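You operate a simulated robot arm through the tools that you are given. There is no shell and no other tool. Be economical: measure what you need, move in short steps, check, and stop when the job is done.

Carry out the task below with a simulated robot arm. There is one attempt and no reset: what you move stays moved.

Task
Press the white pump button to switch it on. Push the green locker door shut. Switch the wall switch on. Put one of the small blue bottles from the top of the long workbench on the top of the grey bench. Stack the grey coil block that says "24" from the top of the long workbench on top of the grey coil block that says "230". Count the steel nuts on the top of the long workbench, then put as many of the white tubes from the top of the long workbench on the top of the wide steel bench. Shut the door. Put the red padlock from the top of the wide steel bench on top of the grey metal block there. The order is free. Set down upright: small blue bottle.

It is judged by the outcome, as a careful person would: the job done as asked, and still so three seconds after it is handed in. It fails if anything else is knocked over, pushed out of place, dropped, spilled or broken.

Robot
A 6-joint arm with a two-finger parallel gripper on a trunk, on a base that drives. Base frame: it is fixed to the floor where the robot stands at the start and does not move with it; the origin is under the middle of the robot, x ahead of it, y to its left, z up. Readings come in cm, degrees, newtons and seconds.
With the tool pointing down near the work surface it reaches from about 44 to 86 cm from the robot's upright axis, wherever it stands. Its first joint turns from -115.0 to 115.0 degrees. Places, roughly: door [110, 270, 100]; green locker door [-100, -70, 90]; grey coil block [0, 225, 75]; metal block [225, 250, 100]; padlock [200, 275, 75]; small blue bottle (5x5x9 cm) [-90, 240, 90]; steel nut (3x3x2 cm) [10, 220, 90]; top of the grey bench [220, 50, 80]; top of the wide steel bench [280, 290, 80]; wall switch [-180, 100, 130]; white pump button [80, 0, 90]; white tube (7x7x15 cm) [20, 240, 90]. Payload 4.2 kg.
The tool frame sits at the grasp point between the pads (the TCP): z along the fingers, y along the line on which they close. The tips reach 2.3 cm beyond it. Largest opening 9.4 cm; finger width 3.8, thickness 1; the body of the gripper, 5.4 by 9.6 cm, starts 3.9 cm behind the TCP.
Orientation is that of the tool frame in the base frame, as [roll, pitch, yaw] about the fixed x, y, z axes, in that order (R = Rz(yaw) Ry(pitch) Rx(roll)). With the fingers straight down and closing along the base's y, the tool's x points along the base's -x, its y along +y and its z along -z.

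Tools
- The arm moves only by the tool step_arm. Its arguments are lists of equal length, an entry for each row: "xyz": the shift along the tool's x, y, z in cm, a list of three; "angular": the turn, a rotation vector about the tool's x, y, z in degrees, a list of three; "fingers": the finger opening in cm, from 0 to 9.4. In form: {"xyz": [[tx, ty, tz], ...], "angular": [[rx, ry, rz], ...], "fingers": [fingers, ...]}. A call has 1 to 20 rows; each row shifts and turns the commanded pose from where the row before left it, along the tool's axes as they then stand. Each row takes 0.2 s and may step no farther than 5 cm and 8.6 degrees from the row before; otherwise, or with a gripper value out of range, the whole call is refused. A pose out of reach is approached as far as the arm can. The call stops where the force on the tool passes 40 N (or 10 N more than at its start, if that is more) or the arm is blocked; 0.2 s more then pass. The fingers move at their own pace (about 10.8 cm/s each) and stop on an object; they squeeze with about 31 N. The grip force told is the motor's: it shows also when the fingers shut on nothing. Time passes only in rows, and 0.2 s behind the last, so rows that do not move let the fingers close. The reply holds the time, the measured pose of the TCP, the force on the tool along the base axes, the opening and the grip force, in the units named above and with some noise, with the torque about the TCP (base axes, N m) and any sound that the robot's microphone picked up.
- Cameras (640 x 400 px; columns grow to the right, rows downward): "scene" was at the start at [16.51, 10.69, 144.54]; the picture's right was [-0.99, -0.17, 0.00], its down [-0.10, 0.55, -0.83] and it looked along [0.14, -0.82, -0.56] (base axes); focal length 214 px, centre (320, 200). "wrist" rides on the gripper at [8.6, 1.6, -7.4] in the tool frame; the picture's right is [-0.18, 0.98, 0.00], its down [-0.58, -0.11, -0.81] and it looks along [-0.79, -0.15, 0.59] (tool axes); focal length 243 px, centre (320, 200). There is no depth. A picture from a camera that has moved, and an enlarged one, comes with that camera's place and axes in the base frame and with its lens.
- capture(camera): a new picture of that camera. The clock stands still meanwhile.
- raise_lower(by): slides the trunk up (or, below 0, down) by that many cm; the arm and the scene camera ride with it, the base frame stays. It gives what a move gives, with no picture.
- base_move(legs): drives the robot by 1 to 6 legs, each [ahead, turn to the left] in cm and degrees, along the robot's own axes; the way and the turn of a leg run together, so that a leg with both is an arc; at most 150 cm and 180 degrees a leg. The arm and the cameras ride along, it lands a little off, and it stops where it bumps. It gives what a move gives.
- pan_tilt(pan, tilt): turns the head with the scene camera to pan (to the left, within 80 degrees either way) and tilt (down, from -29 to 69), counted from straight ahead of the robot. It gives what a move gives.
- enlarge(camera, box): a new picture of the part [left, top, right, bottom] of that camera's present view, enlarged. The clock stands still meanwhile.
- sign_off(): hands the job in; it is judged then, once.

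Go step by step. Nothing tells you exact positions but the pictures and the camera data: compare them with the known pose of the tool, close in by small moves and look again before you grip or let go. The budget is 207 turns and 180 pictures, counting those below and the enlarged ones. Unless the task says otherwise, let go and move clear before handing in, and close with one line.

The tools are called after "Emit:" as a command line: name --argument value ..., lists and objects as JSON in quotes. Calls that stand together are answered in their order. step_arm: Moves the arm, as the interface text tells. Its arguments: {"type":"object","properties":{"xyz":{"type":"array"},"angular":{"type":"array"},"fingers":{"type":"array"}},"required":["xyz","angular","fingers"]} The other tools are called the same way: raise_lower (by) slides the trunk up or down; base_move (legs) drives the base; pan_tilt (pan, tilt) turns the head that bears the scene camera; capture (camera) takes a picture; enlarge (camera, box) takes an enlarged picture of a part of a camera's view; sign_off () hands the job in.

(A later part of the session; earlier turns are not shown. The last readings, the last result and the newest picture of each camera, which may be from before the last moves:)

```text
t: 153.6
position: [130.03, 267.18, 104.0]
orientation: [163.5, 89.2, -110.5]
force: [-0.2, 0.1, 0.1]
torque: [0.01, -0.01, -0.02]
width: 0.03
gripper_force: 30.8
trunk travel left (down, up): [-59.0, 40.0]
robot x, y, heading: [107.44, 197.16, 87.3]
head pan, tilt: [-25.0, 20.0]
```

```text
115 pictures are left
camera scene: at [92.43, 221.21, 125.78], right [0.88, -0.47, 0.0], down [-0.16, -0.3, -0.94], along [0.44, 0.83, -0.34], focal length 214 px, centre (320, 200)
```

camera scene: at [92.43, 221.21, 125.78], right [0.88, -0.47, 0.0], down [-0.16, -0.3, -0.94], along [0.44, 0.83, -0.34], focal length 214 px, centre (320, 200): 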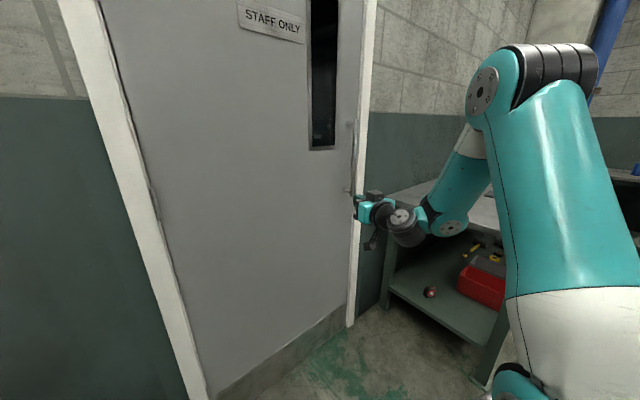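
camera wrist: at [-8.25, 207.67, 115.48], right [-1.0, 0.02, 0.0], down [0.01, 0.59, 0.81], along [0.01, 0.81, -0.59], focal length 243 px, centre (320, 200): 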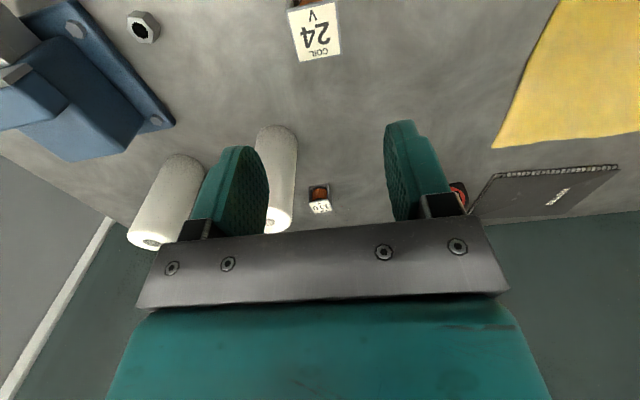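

Emit:
enlarge --camera "scene" --box '[290, 0, 400, 110]'

Emit:
enlarge --camera "scene" --box '[300, 240, 400, 340]'

```text
3.64 times, centred on (345, 55) of scene
camera zoom: at [92.43, 221.21, 125.78], right [0.88, -0.47, 0.0], down [-0.16, -0.3, -0.94], along [0.44, 0.83, -0.34], focal length 780 px, centre (229, 727)
```

zoom: 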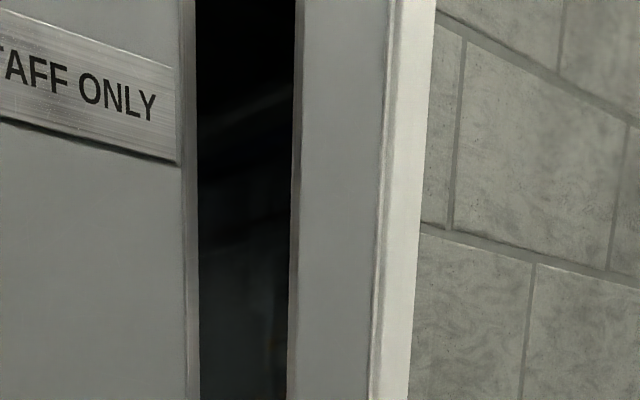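

```text
4.00 times, centred on (350, 290) of scene
camera zoom: at [92.43, 221.21, 125.78], right [0.88, -0.47, 0.0], down [-0.16, -0.3, -0.94], along [0.44, 0.83, -0.34], focal length 858 px, centre (200, -160)
```

zoom: 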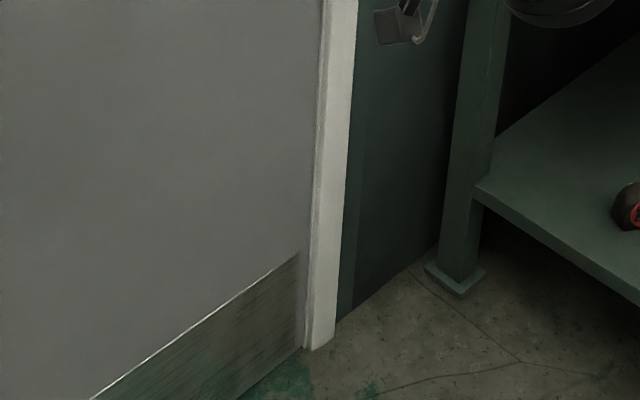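

The door is shut. Now the wide steel bench: I'll raise the trunk, set the tool pointing down again, and drive around to face it.

Emit:
raise_lower --by 21

Emit:
base_move --legs '[[-35, 0]]'

Emit:
step_arm --xyz '[[0, 0, 0], [0, 0, 0], [0, 0, 0], [0, 0, 0], [0, 0, 0], [0, 0, 0], [0, 0, 0], [0, 0, 0], [0, 0, 0], [0, 0, 0], [0, 0, 0]]' --angular '[[0, 8.1, 0], [0, 8.1, 0], [0, 8.1, 0], [0, 8.1, 0], [0, 8.1, 0], [0, 8.1, 0], [0, 8.1, 0], [0, 8.1, 0], [0, 8.1, 0], [0, 8.1, 0], [0, 8.1, 0]]' --fingers '[9.4, 9.4, 9.4, 9.4, 9.4, 9.4, 9.4, 9.4, 9.4, 9.4, 9.4]'

Emit:
base_move --legs '[[0, -72], [92, 0], [0, 60]]'

Emit:
pan_tilt --pan 5 --tilt 30

Emit:
capture --camera "scene"

```text
t: 155.8
position: [130.08, 267.14, 124.92]
orientation: [163.3, 89.1, -110.7]
force: [-0.9, -0.1, 0.3]
torque: [-0.01, 0.0, 0.02]
width: 0.0
gripper_force: 31.5
trunk travel left (down, up): [-80.0, 19.0]
robot x, y, heading: [106.96, 196.71, 86.9]
head pan, tilt: [-25.0, 20.0]
```

```text
t: 158.1
position: [128.37, 232.08, 124.97]
orientation: [163.3, 89.1, -110.9]
force: [-0.4, -0.7, -0.2]
torque: [-0.04, 0.0, -0.01]
width: 0.0
gripper_force: 31.3
trunk travel left (down, up): [-80.0, 19.0]
robot x, y, heading: [104.71, 161.81, 87.0]
head pan, tilt: [-25.0, 20.0]
```

```text
t: 160.5
position: [128.38, 231.83, 124.93]
orientation: [179.7, 0.0, -94.2]
force: [0.0, -0.6, 0.0]
torque: [0.04, -0.01, 0.03]
width: 9.4
gripper_force: 0.1
trunk travel left (down, up): [-80.0, 19.0]
robot x, y, heading: [104.79, 161.95, 87.0]
head pan, tilt: [-25.0, 20.0]
```

```text
t: 171.0
position: [229.76, 250.41, 124.93]
orientation: [179.8, 0.1, -105.8]
force: [-0.6, -0.7, -0.7]
torque: [0.03, -0.03, -0.02]
width: 9.4
gripper_force: 0.0
trunk travel left (down, up): [-80.0, 19.0]
robot x, y, heading: [192.67, 186.41, 75.3]
head pan, tilt: [-25.0, 20.0]
```

```text
t: 171.9
position: [229.83, 250.46, 124.94]
orientation: [179.7, 0.1, -105.8]
force: [0.7, 0.9, -0.3]
torque: [-0.05, 0.0, 0.02]
width: 9.43
gripper_force: 0.0
trunk travel left (down, up): [-80.0, 19.0]
robot x, y, heading: [192.79, 186.15, 75.2]
head pan, tilt: [5.0, 30.0]
```

```text
112 pictures are left
camera scene: at [179.13, 214.74, 145.18], right [0.99, -0.17, 0.0], down [-0.08, -0.49, -0.87], along [0.15, 0.85, -0.5], focal length 214 px, centre (320, 200)
```

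scene: 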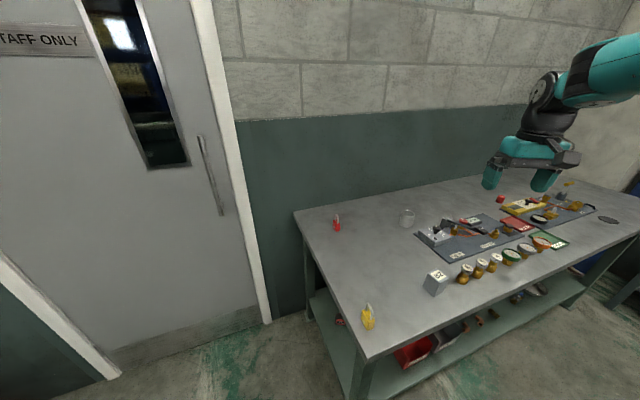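

The red padlock is at about (200,291) and the grey metal block at about (225,254). I'll zoom in.

Emit:
enlarge --camera "scene" --box '[310, 190, 470, 320]'

Emit:
capture --camera "wrist"

```text
3.08 times, centred on (390, 255) of scene
camera zoom: at [179.13, 214.74, 145.18], right [0.99, -0.17, 0.0], down [-0.08, -0.49, -0.87], along [0.15, 0.85, -0.5], focal length 660 px, centre (105, 31)
```

zoom: 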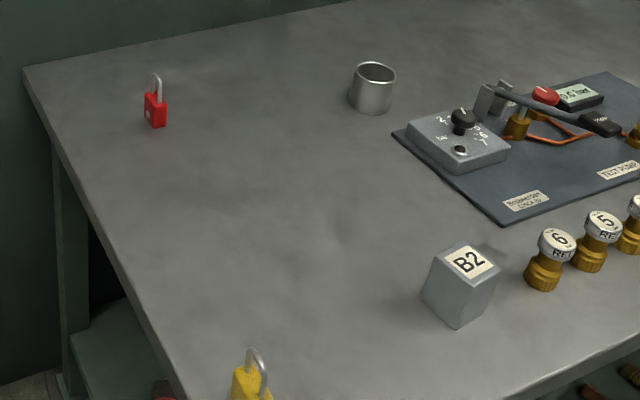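

```text
110 pictures are left
camera wrist: at [225.86, 242.56, 132.36], right [-0.9, 0.44, 0.0], down [0.27, 0.53, 0.81], along [0.36, 0.72, -0.59], focal length 243 px, centre (320, 200)
```

wrist: 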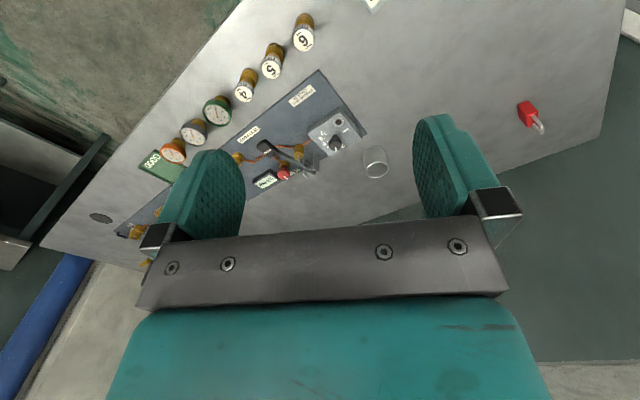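

The padlock is too far from here. I'll tuck the arm to the right and drive round to the bench's left end, in front of the shut door.

Emit:
step_arm --xyz '[[4, -2.6, 0], [4, -2.6, 0], [4, -2.6, 0], [4, -2.6, 0], [4, -2.6, 0], [4, -2.6, 0], [4, -2.6, 0], [4, -2.6, 0], [4, -2.6, 0], [4, -2.6, 0], [3.5, -2.6, 0]]' --angular '[[0, 0, 0], [0, 0, 0], [0, 0, 0], [0, 0, 0], [0, 0, 0], [0, 0, 0], [0, 0, 0], [0, 0, 0], [0, 0, 0], [0, 0, 0], [0, 0, 0]]' --fingers '[9.4, 9.4, 9.4, 9.4, 9.4, 9.4, 9.4, 9.4, 9.4, 9.4, 9.4]'

Emit:
base_move --legs '[[-26, 0], [0, 43], [84, 0], [0, -100]]'

Emit:
pan_tilt --pan 0 --tilt 40

Emit:
capture --camera "scene"

```text
t: 174.3
position: [245.38, 200.85, 124.86]
orientation: [179.8, 0.0, -105.7]
force: [0.4, 0.7, 0.4]
torque: [-0.01, -0.01, -0.01]
width: 9.39
gripper_force: 0.1
trunk travel left (down, up): [-80.0, 19.0]
robot x, y, heading: [192.49, 186.24, 75.5]
head pan, tilt: [5.0, 30.0]
```

```text
t: 186.5
position: [187.66, 199.52, 124.72]
orientation: [179.8, 0.1, -162.9]
force: [0.6, 0.3, 0.5]
torque: [0.01, 0.01, 0.02]
width: 9.39
gripper_force: 0.0
trunk travel left (down, up): [-80.0, 19.0]
robot x, y, heading: [146.83, 235.99, 18.4]
head pan, tilt: [5.0, 30.0]
```

```text
t: 187.2
position: [187.58, 199.55, 124.77]
orientation: [179.8, 0.0, -162.8]
force: [-0.8, -0.1, -0.4]
torque: [0.02, -0.01, 0.0]
width: 9.4
gripper_force: 0.1
trunk travel left (down, up): [-80.0, 19.0]
robot x, y, heading: [146.54, 235.73, 18.1]
head pan, tilt: [0.0, 40.0]
```

```text
109 pictures are left
camera scene: at [163.0, 261.86, 143.65], right [0.31, -0.95, 0.0], down [-0.61, -0.2, -0.77], along [0.73, 0.24, -0.64], focal length 214 px, centre (320, 200)
```

scene: 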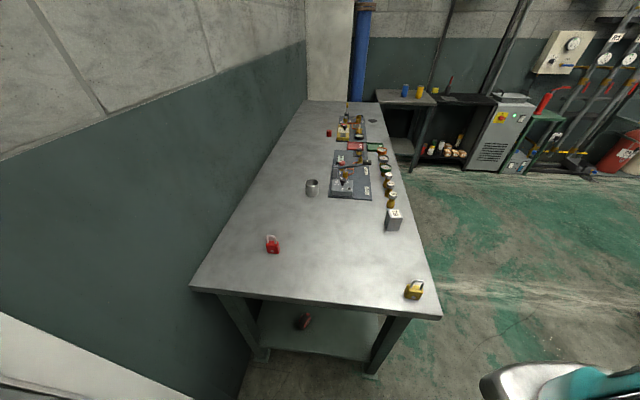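

The padlock triangulates to (200,290,85) and the top of block B2 to (223.9,253.9,91.4). I'll zoom in on the padlock's orientation.

Emit:
enlarge --camera "scene" --box '[240, 215, 310, 265]'

Emit:
step_arm --xyz '[[-2, -4.4, 0], [-2, -4.4, 0], [-2, -4.4, 0], [-2, -4.4, 0], [-2, -4.4, 0], [-2, -4.4, 0], [-2, -4.4, 0], [-2, -4.4, 0], [-2, -4.4, 0], [-2, -4.4, 0], [-2, -4.4, 0], [-2, -4.4, 0], [-2, -4.4, 0], [-2, -4.4, 0], [-2, -4.4, 0], [-2, -4.4, 0], [-2, -4.4, 0], [-2, -4.4, 0]]' --angular '[[0, 0, 0], [0, 0, 0], [0, 0, 0], [0, 0, 0], [0, 0, 0], [0, 0, 0], [0, 0, 0], [0, 0, 0], [0, 0, 0], [0, 0, 0], [0, 0, 0], [0, 0, 0], [0, 0, 0], [0, 0, 0], [0, 0, 0], [0, 0, 0], [0, 0, 0], [0, 0, 0]]' --fingers '[9, 9, 9, 9, 9, 9, 9, 9, 9, 9, 9, 9, 9, 9, 7, 7, 7, 7]'

Emit:
capture --camera "wrist"

```text
8.00 times, centred on (275, 240) of scene
camera zoom: at [163.0, 261.86, 143.65], right [0.31, -0.95, 0.0], down [-0.61, -0.2, -0.77], along [0.73, 0.24, -0.64], focal length 1716 px, centre (680, -120)
```

zoom: 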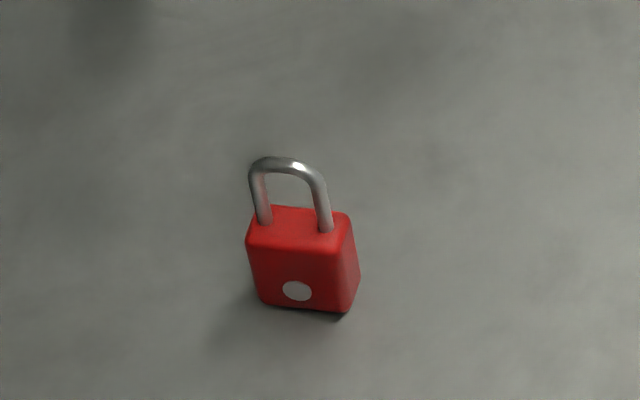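

```text
t: 191.0
position: [206.61, 181.06, 123.13]
orientation: [179.8, 0.1, -162.9]
force: [-0.4, 0.5, 0.2]
torque: [-0.01, 0.0, 0.01]
width: 7.01
gripper_force: 0.1
out of reach, approached as far as the arm can: row 6, 7, 8, 9, 10, 11, 12, 13, 14, 15, 16, 17, 18
trunk travel left (down, up): [-80.0, 19.0]
robot x, y, heading: [146.53, 236.12, 18.1]
head pan, tilt: [0.0, 40.0]
```

```text
107 pictures are left
camera wrist: at [197.84, 180.08, 130.5], right [-0.11, 0.99, 0.0], down [0.59, 0.06, 0.81], along [0.8, 0.09, -0.59], focal length 243 px, centre (320, 200)
```

wrist: 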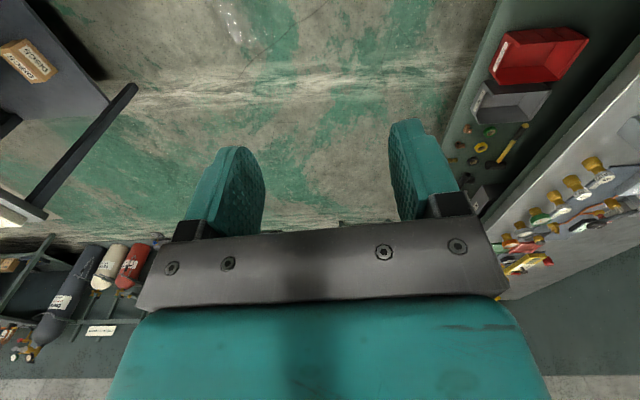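

I used the wrong sign: tool +y points toward base +y here. I'll reverse and check after some rows.

Emit:
step_arm --xyz '[[-1, 4.25, 0], [-1, 4.25, 0], [-1, 4.25, 0], [-1, 4.25, 0], [-1, 4.25, 0], [-1, 4.25, 0], [-1, 4.25, 0], [-1, 4.25, 0], [-1, 4.25, 0], [-1, 4.25, 0]]' --angular '[[0, 0, 0], [0, 0, 0], [0, 0, 0], [0, 0, 0], [0, 0, 0], [0, 0, 0], [0, 0, 0], [0, 0, 0], [0, 0, 0], [0, 0, 0]]' --fingers '[7, 7, 7, 7, 7, 7, 7, 7, 7, 7]'

```text
t: 193.2
position: [203.97, 224.77, 123.27]
orientation: [179.8, 0.0, -163.1]
force: [0.0, -0.5, 0.5]
torque: [0.03, 0.01, -0.02]
width: 7.01
gripper_force: 0.1
trunk travel left (down, up): [-80.0, 19.0]
robot x, y, heading: [146.56, 236.05, 18.0]
head pan, tilt: [0.0, 40.0]
```

Emit:
step_arm --xyz '[[-1.03, 4.24, 1.2], [-1.03, 4.24, 1.2], [-1.03, 4.24, 1.2], [-1.03, 4.24, 1.2], [-1.03, 4.24, 1.2], [-1.03, 4.24, 1.2], [-1.03, 4.24, 1.2], [-1.03, 4.24, 1.2], [-1.03, 4.24, 1.2], [-1.03, 4.24, 1.2], [-1.03, 4.24, 1.2], [-1.03, 4.24, 1.2], [-1.03, 4.24, 1.2], [-1.03, 4.24, 1.2], [-1.03, 4.24, 1.2], [0, 0, 0]]' --angular '[[0, 0, 0], [0, 0, 0], [0, 0, 0], [0, 0, 0], [0, 0, 0], [0, 0, 0], [0, 0, 0], [0, 0, 0], [0, 0, 0], [0, 0, 0], [0, 0, 0], [0, 0, 0], [0, 0, 0], [0, 0, 0], [0, 0, 0], [0, 0, 5.5]]' --fingers '[7, 7, 7, 7, 7, 7, 7, 7, 7, 7, 7, 7, 7, 7, 7, 7]'

Emit:
capture --camera "wrist"

Emit:
capture --camera "scene"

```text
t: 196.6
position: [199.9, 290.28, 105.51]
orientation: [179.8, -0.1, -168.5]
force: [0.2, 0.3, 0.0]
torque: [-0.02, -0.01, -0.02]
width: 6.97
gripper_force: 0.0
trunk travel left (down, up): [-80.0, 19.0]
robot x, y, heading: [146.74, 235.75, 18.2]
head pan, tilt: [0.0, 40.0]
```

```text
106 pictures are left
camera wrist: at [191.04, 290.11, 112.81], right [-0.02, 1.0, 0.0], down [0.59, 0.01, 0.81], along [0.81, 0.01, -0.59], focal length 243 px, centre (320, 200)
```

wrist: 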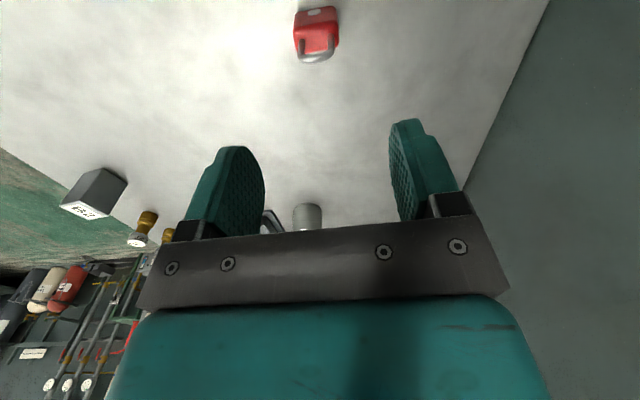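

```text
105 pictures are left
camera scene: at [162.99, 261.87, 143.64], right [0.31, -0.95, 0.0], down [-0.61, -0.2, -0.77], along [0.73, 0.24, -0.64], focal length 214 px, centre (320, 200)
```

scene: 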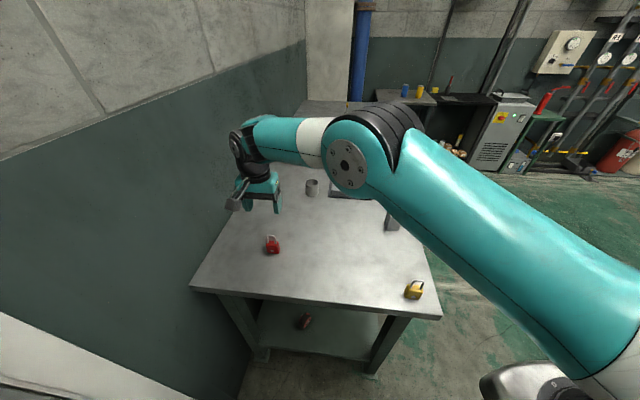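

The padlock is centred under the gripper. Its body tops out at about 88.6 and the shackle at about 93, so I'll go to TCP z ≈ 89.5 and look before gripping.

Emit:
step_arm --xyz '[[0, -0.3, 5], [0, 0, 5], [0, 0, 3], [0, 0, 2], [0, 0, 0.8]]' --angular '[[0, 0, 0], [0, 0, 0], [0, 0, 0], [0, 0, 0], [0, 0, 0]]' --fingers '[7, 7, 7, 7, 7]'

Emit:
capture --camera "wrist"

Emit:
enlarge --camera "scene" --box '[210, 160, 320, 270]'

```text
t: 197.8
position: [199.91, 289.96, 89.52]
orientation: [179.7, 0.1, -168.3]
force: [0.6, 0.5, -0.2]
torque: [0.01, 0.01, 0.03]
width: 7.0
gripper_force: 0.1
trunk travel left (down, up): [-80.0, 19.0]
robot x, y, heading: [146.3, 236.27, 18.4]
head pan, tilt: [0.0, 40.0]
```

```text
104 pictures are left
camera wrist: at [191.08, 289.79, 96.97], right [-0.02, 1.0, 0.0], down [0.59, 0.01, 0.81], along [0.81, 0.02, -0.59], focal length 243 px, centre (320, 200)
```

wrist: 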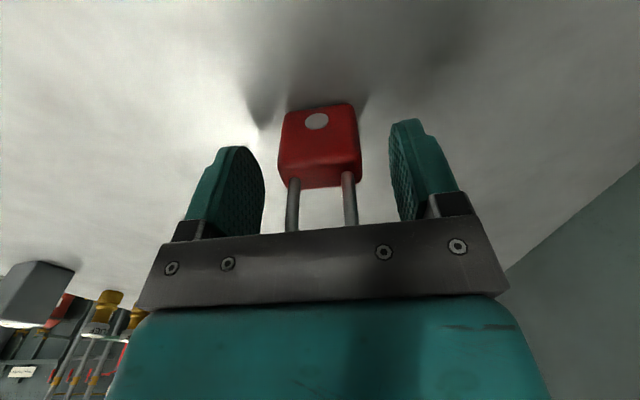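

```text
3.64 times, centred on (265, 215) of scene
camera zoom: at [162.99, 261.87, 143.64], right [0.31, -0.95, 0.0], down [-0.61, -0.2, -0.77], along [0.73, 0.24, -0.64], focal length 780 px, centre (520, 146)
```

zoom: 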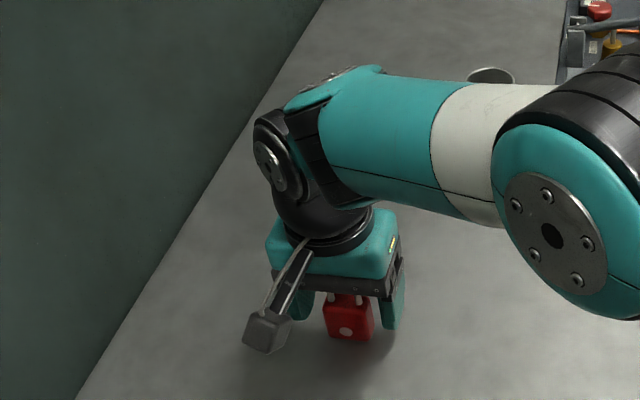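

No contact, and the padlock body sits between the pads. Gripping.

Emit:
step_arm --xyz '[[0, 0, 0], [0, 0, 0], [0, 0, 0], [0, 0, 0], [0, 0, -1], [0, 0, -3], [0, 0, -5], [0, 0, -5]]' --angular '[[0, 0, 0], [0, 0, 0], [0, 0, 0], [0, 0, 0], [0, 0, 0], [0, 0, 0], [0, 0, 0], [0, 0, 0]]' --fingers '[5, 3, 2, 2, 2, 2, 2, 2]'

Emit:
capture --camera "wrist"

```text
t: 199.6
position: [199.97, 289.76, 103.58]
orientation: [179.9, 0.0, -168.4]
force: [-0.1, -0.2, -1.3]
torque: [0.01, 0.04, 0.0]
width: 3.96
gripper_force: 30.4
trunk travel left (down, up): [-80.0, 19.0]
robot x, y, heading: [146.69, 236.08, 18.3]
head pan, tilt: [0.0, 40.0]
```

```text
102 pictures are left
camera wrist: at [191.13, 289.67, 111.01], right [-0.02, 1.0, 0.0], down [0.59, 0.01, 0.81], along [0.81, 0.02, -0.59], focal length 243 px, centre (320, 200)
```

wrist: 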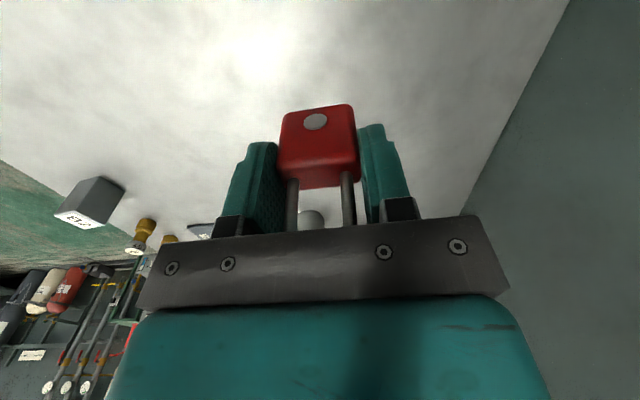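

The padlock is held. I'll carry it over the B2 block.

Emit:
step_arm --xyz '[[0, 0, -3], [-1.8, -4.4, 0], [-1.8, -4.4, 0], [-1.8, -4.4, 0], [-1.8, -4.4, 0], [-1.8, -4.4, 0], [-1.8, -4.4, 0], [-1.8, -4.4, 0], [-1.8, -4.4, 0], [-1.8, -4.6, 0]]' --angular '[[0, 0, 0], [0, 0, 0], [0, 0, 0], [0, 0, 0], [0, 0, 0], [0, 0, 0], [0, 0, 0], [0, 0, 0], [0, 0, 0], [0, 0, 0]]' --fingers '[2, 2, 2, 2, 2, 2, 2, 2, 2, 2]'

Emit:
capture --camera "wrist"

Emit:
enlarge --camera "scene" --box '[340, 150, 450, 260]'

```text
t: 201.8
position: [223.92, 254.21, 106.48]
orientation: [179.7, 0.1, -168.4]
force: [-0.6, 1.0, -0.7]
torque: [-0.02, -0.01, 0.0]
width: 3.97
gripper_force: 31.0
trunk travel left (down, up): [-80.0, 19.0]
robot x, y, heading: [146.61, 236.15, 17.9]
head pan, tilt: [0.0, 40.0]
```

```text
101 pictures are left
camera wrist: at [215.01, 254.03, 113.88], right [-0.02, 1.0, 0.0], down [0.59, 0.01, 0.81], along [0.81, 0.02, -0.59], focal length 243 px, centre (320, 200)
```

wrist: 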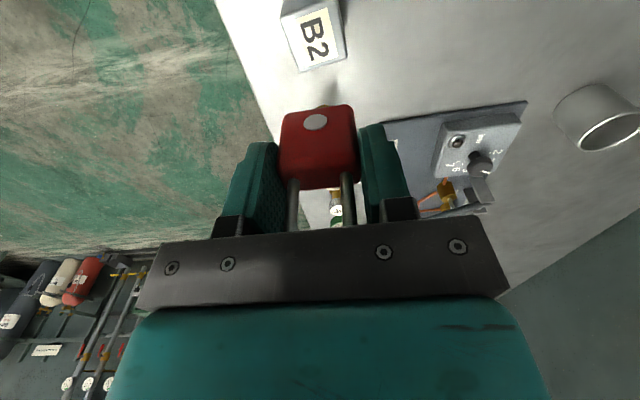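

```text
3.64 times, centred on (395, 205) of scene
camera zoom: at [162.96, 261.91, 143.64], right [0.31, -0.95, 0.0], down [-0.61, -0.2, -0.77], along [0.73, 0.24, -0.64], focal length 780 px, centre (47, 182)
```

zoom: 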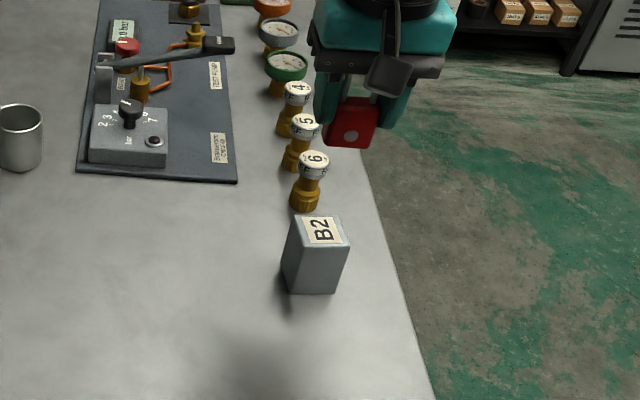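

The block centre is confirmed at (223.4, 254.0). I'll make a small correction and lower to about 1 cm above it.

Emit:
step_arm --xyz '[[0.5, -0.2, 4], [0, 0, 4], [0, 0, 1.4]]' --angular '[[0, 0, 0], [0, 0, 0], [0, 0, 0]]' --fingers '[2, 2, 2]'

Emit:
enlarge --camera "scene" --box '[350, 165, 440, 255]'

Emit:
capture --camera "wrist"

```text
t: 202.6
position: [223.31, 253.8, 96.97]
orientation: [179.8, 0.0, -168.5]
force: [-0.6, 0.1, -1.7]
torque: [-0.02, 0.0, -0.04]
width: 3.98
gripper_force: 30.9
trunk travel left (down, up): [-80.0, 19.0]
robot x, y, heading: [146.54, 236.09, 18.1]
head pan, tilt: [0.0, 40.0]
```

```text
4.44 times, centred on (395, 210) of scene
camera zoom: at [162.99, 261.86, 143.65], right [0.31, -0.95, 0.0], down [-0.61, -0.2, -0.77], along [0.73, 0.24, -0.64], focal length 953 px, centre (-13, 156)
```

zoom: 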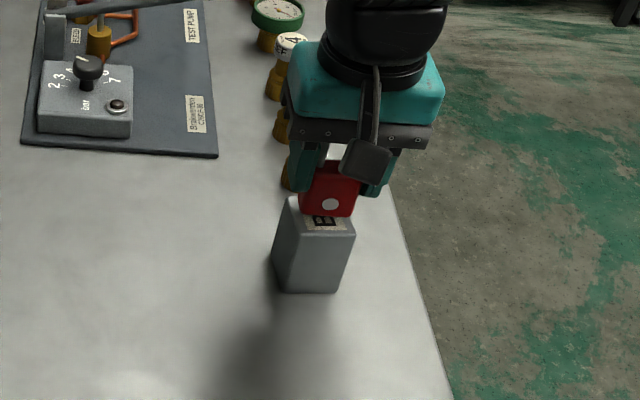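

```text
98 pictures are left
camera wrist: at [214.42, 253.7, 104.43], right [-0.02, 1.0, 0.0], down [0.59, 0.01, 0.81], along [0.81, 0.02, -0.59], focal length 243 px, centre (320, 200)
```

wrist: 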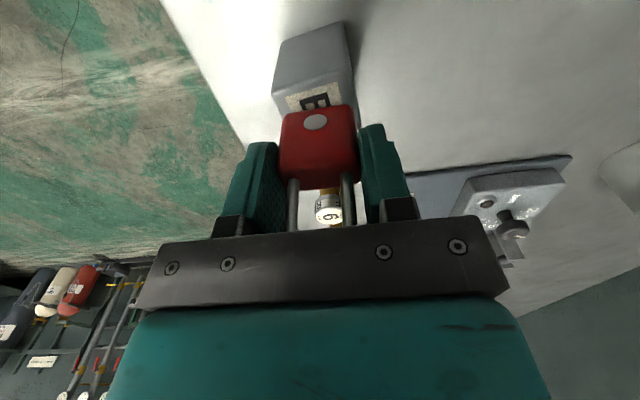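

Emit:
step_arm --xyz '[[0, 0, 0.4], [0, 0, 0.4], [0, 0, 0.3], [0, 0, 0.3], [0, 0, 0.2]]' --angular '[[0, 0, 0], [0, 0, 0], [0, 0, 0], [0, 0, 0], [0, 0, 0]]' --fingers '[2, 2, 2, 2, 2]'

Emit:
enlarge --camera "scene" --box '[350, 165, 440, 255]'

```text
t: 203.8
position: [223.64, 253.93, 96.11]
orientation: [179.6, 0.7, -168.4]
force: [-1.3, 0.0, 15.9]
torque: [-0.21, 0.13, -0.03]
width: 3.96
gripper_force: 30.6
trunk travel left (down, up): [-80.0, 19.0]
robot x, y, heading: [146.95, 236.29, 17.9]
head pan, tilt: [0.0, 40.0]
stopped in row 5: the force on the tool passed its limit at 42 N (the readings are from after the stop); the commanded pose is now the measured one
```

```text
4.44 times, centred on (395, 210) of scene
camera zoom: at [162.92, 261.84, 143.62], right [0.31, -0.95, 0.0], down [-0.61, -0.2, -0.77], along [0.73, 0.24, -0.64], focal length 953 px, centre (-13, 156)
```

zoom: 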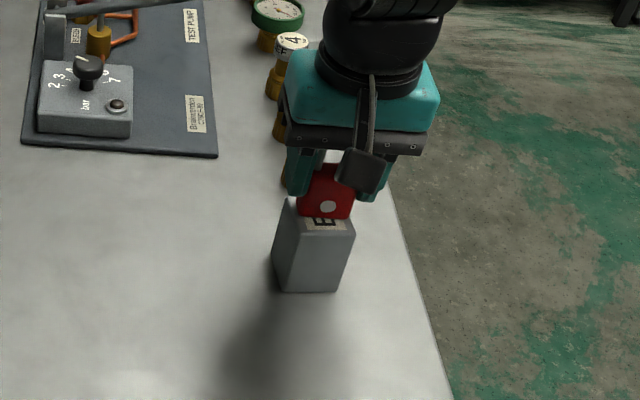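

It's touching, but sits slightly toward the far edge. I'll lift 0.5 cm, shift 0.8 cm back toward me, and re-lower.

Emit:
step_arm --xyz '[[0, 0, -0.6], [0.8, 0, 0], [0, 0, 0.3], [0, 0, 0.2]]' --angular '[[0, 0, 0], [0, 0, 0], [0, 0, 0], [0, 0, 0]]' --fingers '[2, 2, 2, 2]'

Emit:
enlarge --camera "scene" --box '[350, 165, 440, 255]'

```text
t: 204.8
position: [222.88, 253.62, 96.13]
orientation: [179.7, 0.7, -168.5]
force: [-3.8, -2.2, 13.6]
torque: [-0.25, 0.19, -0.04]
width: 3.96
gripper_force: 31.0
trunk travel left (down, up): [-80.0, 19.0]
robot x, y, heading: [146.67, 236.2, 18.2]
head pan, tilt: [0.0, 40.0]
```

```text
4.44 times, centred on (395, 210) of scene
camera zoom: at [162.92, 261.83, 143.69], right [0.31, -0.95, 0.0], down [-0.61, -0.2, -0.77], along [0.73, 0.24, -0.64], focal length 953 px, centre (-13, 156)
```

zoom: 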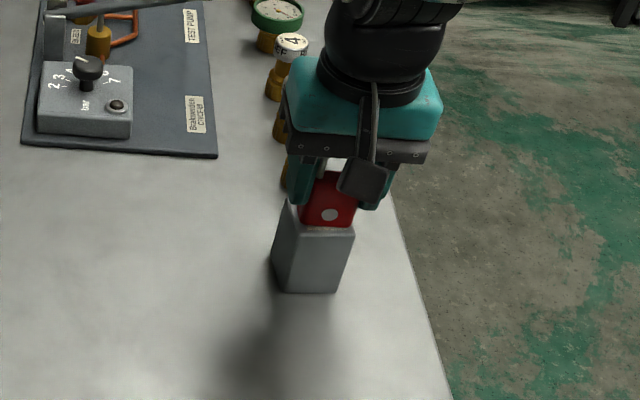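

Well centred now. Releasing and lifting.

Emit:
step_arm --xyz '[[0, 0, -0.1], [0, 0, 0], [0, 0, 0], [0, 0, -2], [0, 0, -4], [0, 0, -5], [0, 0, -5]]' --angular '[[0, 0, 0], [0, 0, 0], [0, 0, 0], [0, 0, 0], [0, 0, 0], [0, 0, 0], [0, 0, 0]]' --fingers '[4.5, 5.5, 6.5, 6.5, 6.5, 6.5, 6.5]'

Emit:
enlarge --camera "scene" --box '[350, 145, 460, 255]'

```text
t: 206.4
position: [223.11, 253.33, 112.1]
orientation: [179.7, 0.5, -168.5]
force: [0.3, 1.2, -0.3]
torque: [0.02, 0.02, 0.0]
width: 6.5
gripper_force: 0.0
trunk travel left (down, up): [-80.0, 19.0]
robot x, y, heading: [146.37, 236.15, 18.0]
head pan, tilt: [0.0, 40.0]
```

```text
3.64 times, centred on (405, 200) of scene
camera zoom: at [163.04, 261.87, 143.63], right [0.31, -0.95, 0.0], down [-0.61, -0.2, -0.77], along [0.73, 0.24, -0.64], focal length 780 px, centre (11, 200)
```

zoom: 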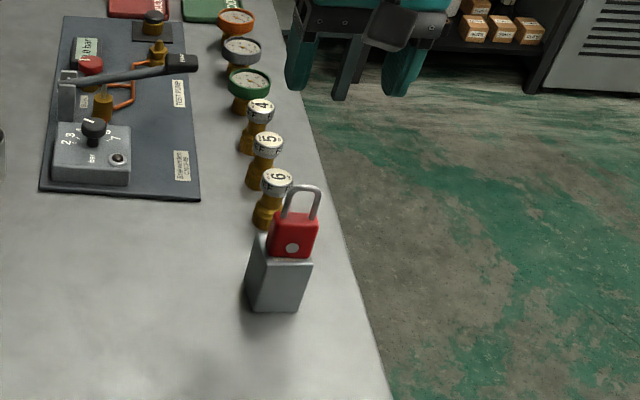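

The padlock stands on the block. Next are the tubes: I'll raise the arm, turn round via the open side and approach the long bench from its right end.

Emit:
step_arm --xyz '[[0, 0, -4], [0, 0, -4], [0, 0, -4]]' --angular '[[0, 0, 0], [0, 0, 0], [0, 0, 0]]' --fingers '[9.4, 9.4, 9.4]'

Emit:
base_move --legs '[[0, -100], [0, -98], [52, 0]]'

Emit:
pan_tilt --pan 15 --tilt 40

Emit:
capture --camera "scene"

Emit:
capture --camera "wrist"

```text
t: 207.2
position: [222.7, 253.18, 124.16]
orientation: [179.7, 0.5, -168.5]
force: [0.2, 0.7, -0.3]
torque: [-0.04, -0.01, 0.0]
width: 9.43
gripper_force: 0.1
trunk travel left (down, up): [-80.0, 19.0]
robot x, y, heading: [146.58, 235.66, 17.9]
head pan, tilt: [0.0, 40.0]
```

```text
t: 218.7
position: [16.66, 245.53, 124.12]
orientation: [179.7, 0.6, -7.4]
force: [-0.1, 0.1, 1.0]
torque: [0.0, -0.01, 0.0]
width: 9.4
gripper_force: 0.0
trunk travel left (down, up): [-80.0, 19.0]
robot x, y, heading: [93.58, 236.82, 179.1]
head pan, tilt: [0.0, 40.0]
```

```text
t: 219.4
position: [16.71, 245.47, 124.11]
orientation: [179.7, 0.7, -7.5]
force: [-0.4, -0.6, -0.4]
torque: [-0.01, 0.01, -0.03]
width: 9.38
gripper_force: 0.1
trunk travel left (down, up): [-80.0, 19.0]
robot x, y, heading: [94.25, 237.22, 178.8]
head pan, tilt: [15.0, 40.0]
```

```text
94 pictures are left
camera scene: at [70.2, 215.66, 143.64], right [-0.24, 0.97, 0.0], down [0.62, 0.16, -0.77], along [-0.74, -0.19, -0.64], focal length 214 px, centre (320, 200)
```

scene: 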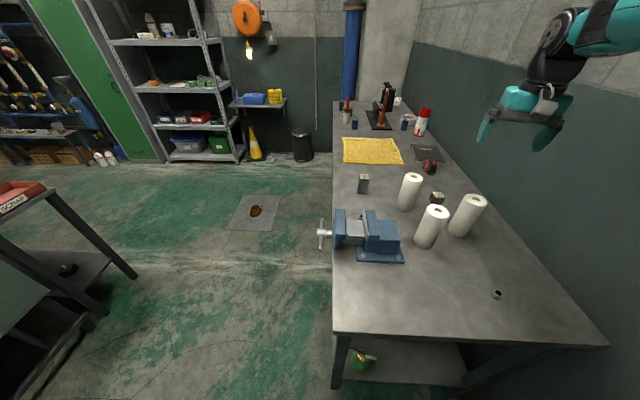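

```text
93 pictures are left
camera wrist: at [25.12, 242.91, 131.45], right [-0.31, -0.95, 0.01], down [-0.55, 0.19, 0.81], along [-0.77, 0.25, -0.58], focal length 243 px, centre (320, 200)
```

wrist: 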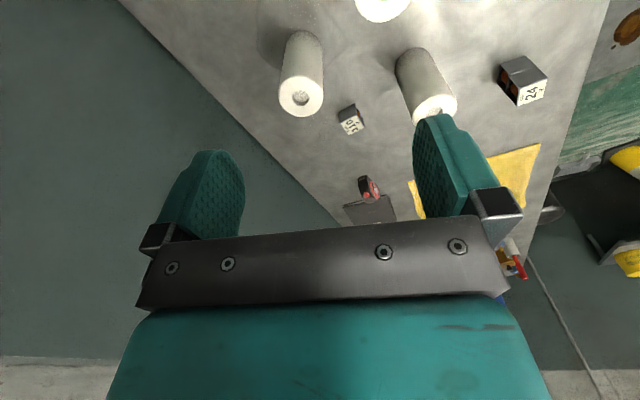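

Emit:
enlarge --camera "scene" --box '[320, 80, 560, 320]'

Emit:
enlarge --camera "scene" --box '[330, 80, 450, 180]'

```text
1.67 times, centred on (440, 200) of scene
camera zoom: at [70.2, 215.66, 143.64], right [-0.24, 0.97, 0.0], down [0.62, 0.16, -0.77], along [-0.74, -0.19, -0.64], focal length 358 px, centre (120, 200)
```

zoom: 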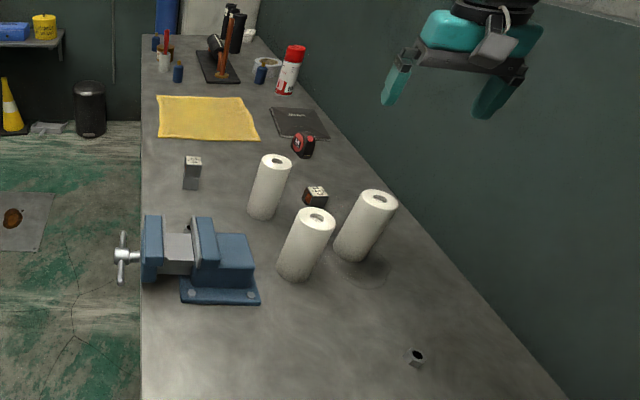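

```text
4.00 times, centred on (390, 130) of scene
camera zoom: at [70.2, 215.66, 143.64], right [-0.24, 0.97, 0.0], down [0.62, 0.16, -0.77], along [-0.74, -0.19, -0.64], focal length 858 px, centre (40, 480)
```

zoom: 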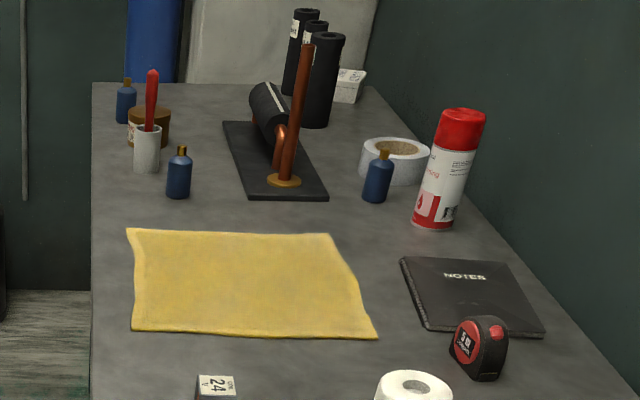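

Only two nuts are on the bench, one at the back right and one in front of the vice, so two tubes go over. I'll start with the tube nearest the end, top centre about (15.9, 238).

Emit:
step_arm --xyz '[[0.1, 3.75, 2], [0.1, 3.75, 2], [0, 0, 3], [0, 0, 0], [0, 0, 0], [0, 0, 0]]' --angular '[[0, 0, 0], [0, 0, 0], [0, 0, 0], [0, 0, 7.5], [0, 0, 7.5], [0, 0, 7.5]]' --fingers '[9.4, 9.4, 9.4, 9.4, 9.4, 9.4]'

Emit:
capture --camera "wrist"

Emit:
capture --camera "scene"

```text
t: 220.8
position: [15.79, 237.97, 116.98]
orientation: [179.5, 0.4, -30.2]
force: [-0.4, 0.6, 0.0]
torque: [0.0, 0.02, 0.02]
width: 9.4
gripper_force: 0.0
trunk travel left (down, up): [-80.0, 19.0]
robot x, y, heading: [94.34, 237.15, 179.1]
head pan, tilt: [15.0, 40.0]
```

```text
90 pictures are left
camera wrist: at [22.53, 232.39, 124.45], right [-0.65, -0.76, 0.01], down [-0.44, 0.39, 0.81], along [-0.62, 0.52, -0.59], focal length 243 px, centre (320, 200)
```

wrist: 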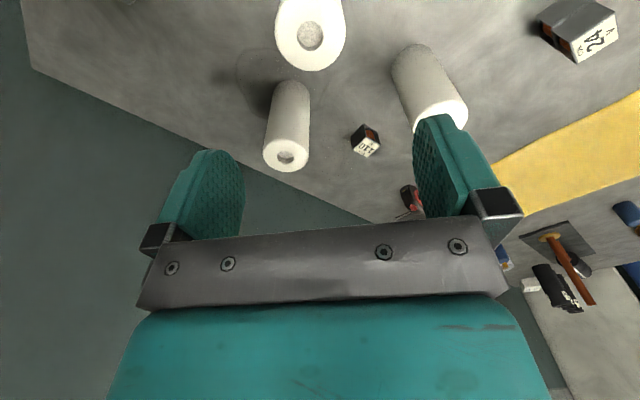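

```text
89 pictures are left
camera scene: at [70.2, 215.65, 143.64], right [-0.24, 0.97, 0.0], down [0.62, 0.16, -0.77], along [-0.74, -0.19, -0.64], focal length 214 px, centre (320, 200)
```

scene: 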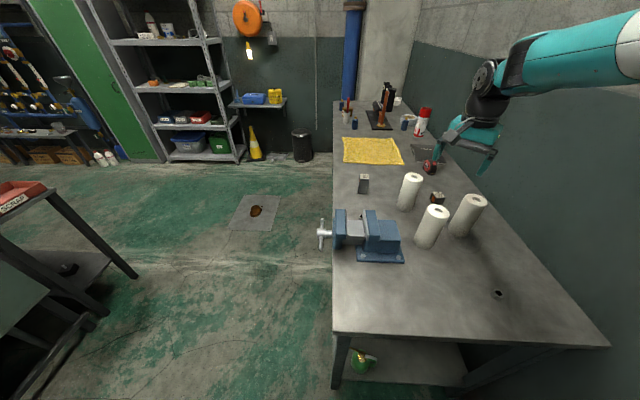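

Centred to within 0.5 cm. I'll correct that and descend around the tube.

Emit:
step_arm --xyz '[[0, -0.5, 4], [0, 0, 4], [0, 0, 4]]' --angular '[[0, 0, 0], [0, 0, 0], [0, 0, 0]]' --fingers '[9.4, 9.4, 9.4]'

Emit:
capture --camera "wrist"

Emit:
enlarge --camera "scene" --box '[380, 130, 520, 270]'

```text
t: 221.7
position: [15.82, 238.5, 105.06]
orientation: [179.3, 0.4, -30.1]
force: [0.4, 0.5, 0.2]
torque: [0.02, 0.01, 0.02]
width: 9.41
gripper_force: 0.1
trunk travel left (down, up): [-80.0, 19.0]
robot x, y, heading: [94.48, 236.5, 178.8]
head pan, tilt: [15.0, 40.0]
```

```text
88 pictures are left
camera wrist: at [22.59, 232.82, 112.58], right [-0.65, -0.76, 0.01], down [-0.44, 0.39, 0.81], along [-0.62, 0.52, -0.59], focal length 243 px, centre (320, 200)
```

wrist: 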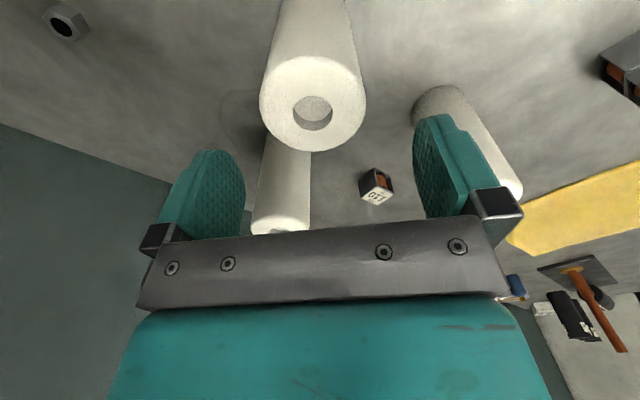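

```text
2.86 times, centred on (450, 200) of scene
camera zoom: at [70.25, 215.65, 143.66], right [-0.24, 0.97, 0.0], down [0.62, 0.16, -0.77], along [-0.74, -0.19, -0.64], focal length 613 px, centre (-51, 200)
```

zoom: 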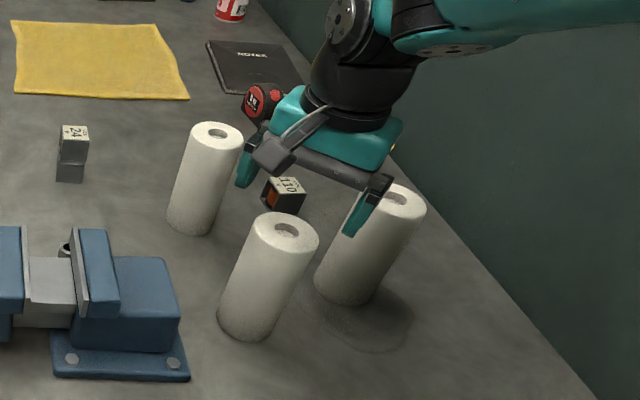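

The tube's axis is confirmed at (16.3, 238.4), top z = 100. Descending to grip.

Emit:
step_arm --xyz '[[0.5, -0.15, 2], [0, 0, 3], [0, 0, 2], [0, 0, 0.9]]' --angular '[[0, 0, 0], [0, 0, 0], [0, 0, 0], [0, 0, 0]]' --fingers '[9.4, 9.4, 9.4, 9.4]'

Emit:
capture --camera "wrist"

```text
t: 222.7
position: [16.48, 238.34, 97.06]
orientation: [179.5, 0.4, -30.0]
force: [0.7, -1.1, 0.0]
torque: [-0.01, 0.02, 0.01]
width: 9.39
gripper_force: 0.0
trunk travel left (down, up): [-80.0, 19.0]
robot x, y, heading: [94.24, 237.27, 179.1]
head pan, tilt: [15.0, 40.0]
```

```text
86 pictures are left
camera wrist: at [23.06, 232.73, 104.57], right [-0.65, -0.76, 0.01], down [-0.44, 0.39, 0.81], along [-0.62, 0.52, -0.59], focal length 243 px, centre (320, 200)
```

wrist: 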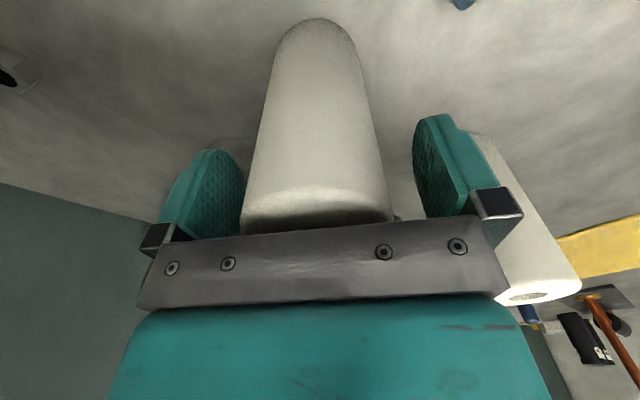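

Emit:
step_arm --xyz '[[0, 0, 0], [0, 0, 0], [0, 0, 0], [0, 0, 0], [0, 0, -1], [0, 0, -4], [0, 0, -5], [0, 0, -5], [0, 0, -5], [0, 0, -5], [0, 0, -2]]' --angular '[[0, 0, 0], [0, 0, 0], [0, 0, 0], [0, 0, 0], [0, 0, 0], [0, 0, 0], [0, 0, 0], [0, 0, 0], [0, 0, 0], [0, 0, 0], [0, 0, 0]]' --fingers '[8, 6.5, 5, 4.5, 4.5, 4.5, 4.5, 4.5, 4.5, 4.5, 4.5]'

Emit:
capture --camera "scene"

```text
t: 225.1
position: [16.61, 238.55, 124.24]
orientation: [179.5, 0.4, -29.9]
force: [-1.2, 0.2, -1.9]
torque: [-0.02, 0.01, -0.01]
width: 6.3
gripper_force: 30.7
trunk travel left (down, up): [-80.0, 19.0]
robot x, y, heading: [94.44, 237.04, 179.1]
head pan, tilt: [15.0, 40.0]
```

```text
85 pictures are left
camera scene: at [70.19, 215.65, 143.64], right [-0.24, 0.97, 0.0], down [0.62, 0.16, -0.77], along [-0.74, -0.19, -0.64], focal length 214 px, centre (320, 200)
```

scene: 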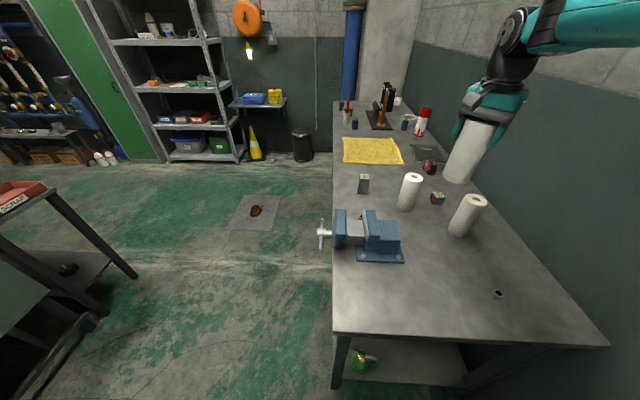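

The first tube is held. I'll turn back via the open side to the steel bench.

Emit:
base_move --legs '[[0, 100], [0, 80], [52, 0], [0, 22]]'

Emit:
pan_tilt --pan 0 --tilt 40

Emit:
capture --camera "scene"

```text
t: 236.8
position: [218.07, 262.1, 124.1]
orientation: [179.5, 0.4, 171.0]
force: [-0.1, -1.2, -1.6]
torque: [-0.02, 0.03, 0.0]
width: 6.29
gripper_force: 31.1
trunk travel left (down, up): [-80.0, 19.0]
robot x, y, heading: [144.94, 235.32, 20.0]
head pan, tilt: [15.0, 40.0]
```

```text
t: 237.6
position: [217.94, 261.98, 124.16]
orientation: [179.5, 0.4, 171.2]
force: [-0.7, -0.1, -2.5]
torque: [0.0, -0.02, -0.01]
width: 6.28
gripper_force: 30.3
trunk travel left (down, up): [-80.0, 19.0]
robot x, y, heading: [145.19, 235.58, 20.2]
head pan, tilt: [0.0, 40.0]
```

```text
84 pictures are left
camera scene: at [160.43, 261.97, 143.64], right [0.35, -0.94, 0.0], down [-0.6, -0.22, -0.77], along [0.72, 0.27, -0.64], focal length 214 px, centre (320, 200)
```

scene: 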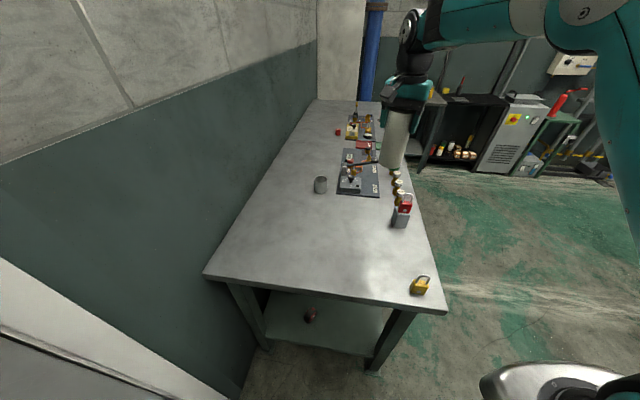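

Emit:
step_arm --xyz '[[3.1, 3.13, 0], [3.1, 3.13, 0], [3.1, 3.13, 0], [3.1, 3.13, 0], [3.1, 3.13, 0], [3.1, 3.13, 0], [3.1, 3.13, 0], [0, 0, 5], [0, 0, 5], [0, 0, 5], [0, 0, 5], [0, 0, 4]]' --angular '[[0, 0, 0], [0, 0, 0], [0, 0, 0], [0, 0, 0], [0, 0, 0], [0, 0, 0], [0, 0, 0], [0, 0, 0], [0, 0, 0], [0, 0, 0], [0, 0, 0], [0, 0, 0]]' --fingers '[4.5, 4.5, 4.5, 4.5, 4.5, 4.5, 4.5, 4.5, 4.5, 4.5, 4.5, 4.5]'

Emit:
capture --camera "scene"

```text
t: 240.2
position: [200.01, 287.22, 100.28]
orientation: [179.4, 0.3, 171.0]
force: [-0.4, 0.5, -2.2]
torque: [0.02, -0.03, -0.01]
width: 6.26
gripper_force: 31.1
trunk travel left (down, up): [-80.0, 19.0]
robot x, y, heading: [145.22, 235.67, 20.4]
head pan, tilt: [0.0, 40.0]
```

```text
83 pictures are left
camera scene: at [160.4, 261.94, 143.65], right [0.35, -0.94, 0.0], down [-0.6, -0.22, -0.77], along [0.72, 0.26, -0.64], focal length 214 px, centre (320, 200)
```

scene: 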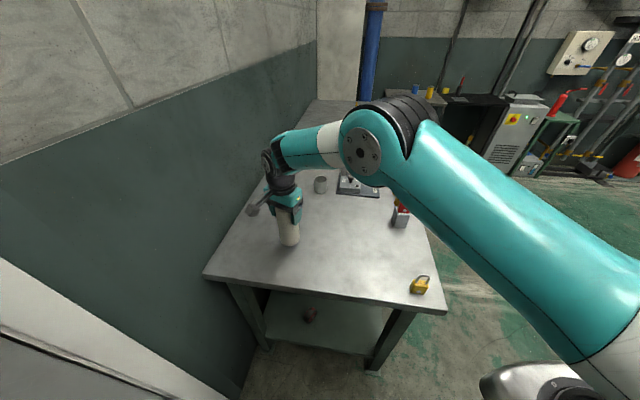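

Bottom should be about 3 cm above the bench. I'll lower in small steps to contact.

Emit:
step_arm --xyz '[[0, 0, 1.5], [0, 0, 0.8], [0, 0, 0.4], [0, 0, 0.3], [0, 0, 0.3], [0, 0, 0.3]]' --angular '[[0, 0, 0], [0, 0, 0], [0, 0, 0], [0, 0, 0], [0, 0, 0], [0, 0, 0]]' --fingers '[4.5, 4.5, 4.5, 4.5, 4.5, 4.5]'

```text
t: 241.6
position: [200.23, 287.23, 96.99]
orientation: [179.3, 0.5, 171.1]
force: [-1.5, -4.1, 30.2]
torque: [-1.34, 0.02, 0.07]
width: 6.3
gripper_force: 31.2
trunk travel left (down, up): [-80.0, 19.0]
robot x, y, heading: [145.47, 235.58, 20.1]
head pan, tilt: [0.0, 40.0]
```

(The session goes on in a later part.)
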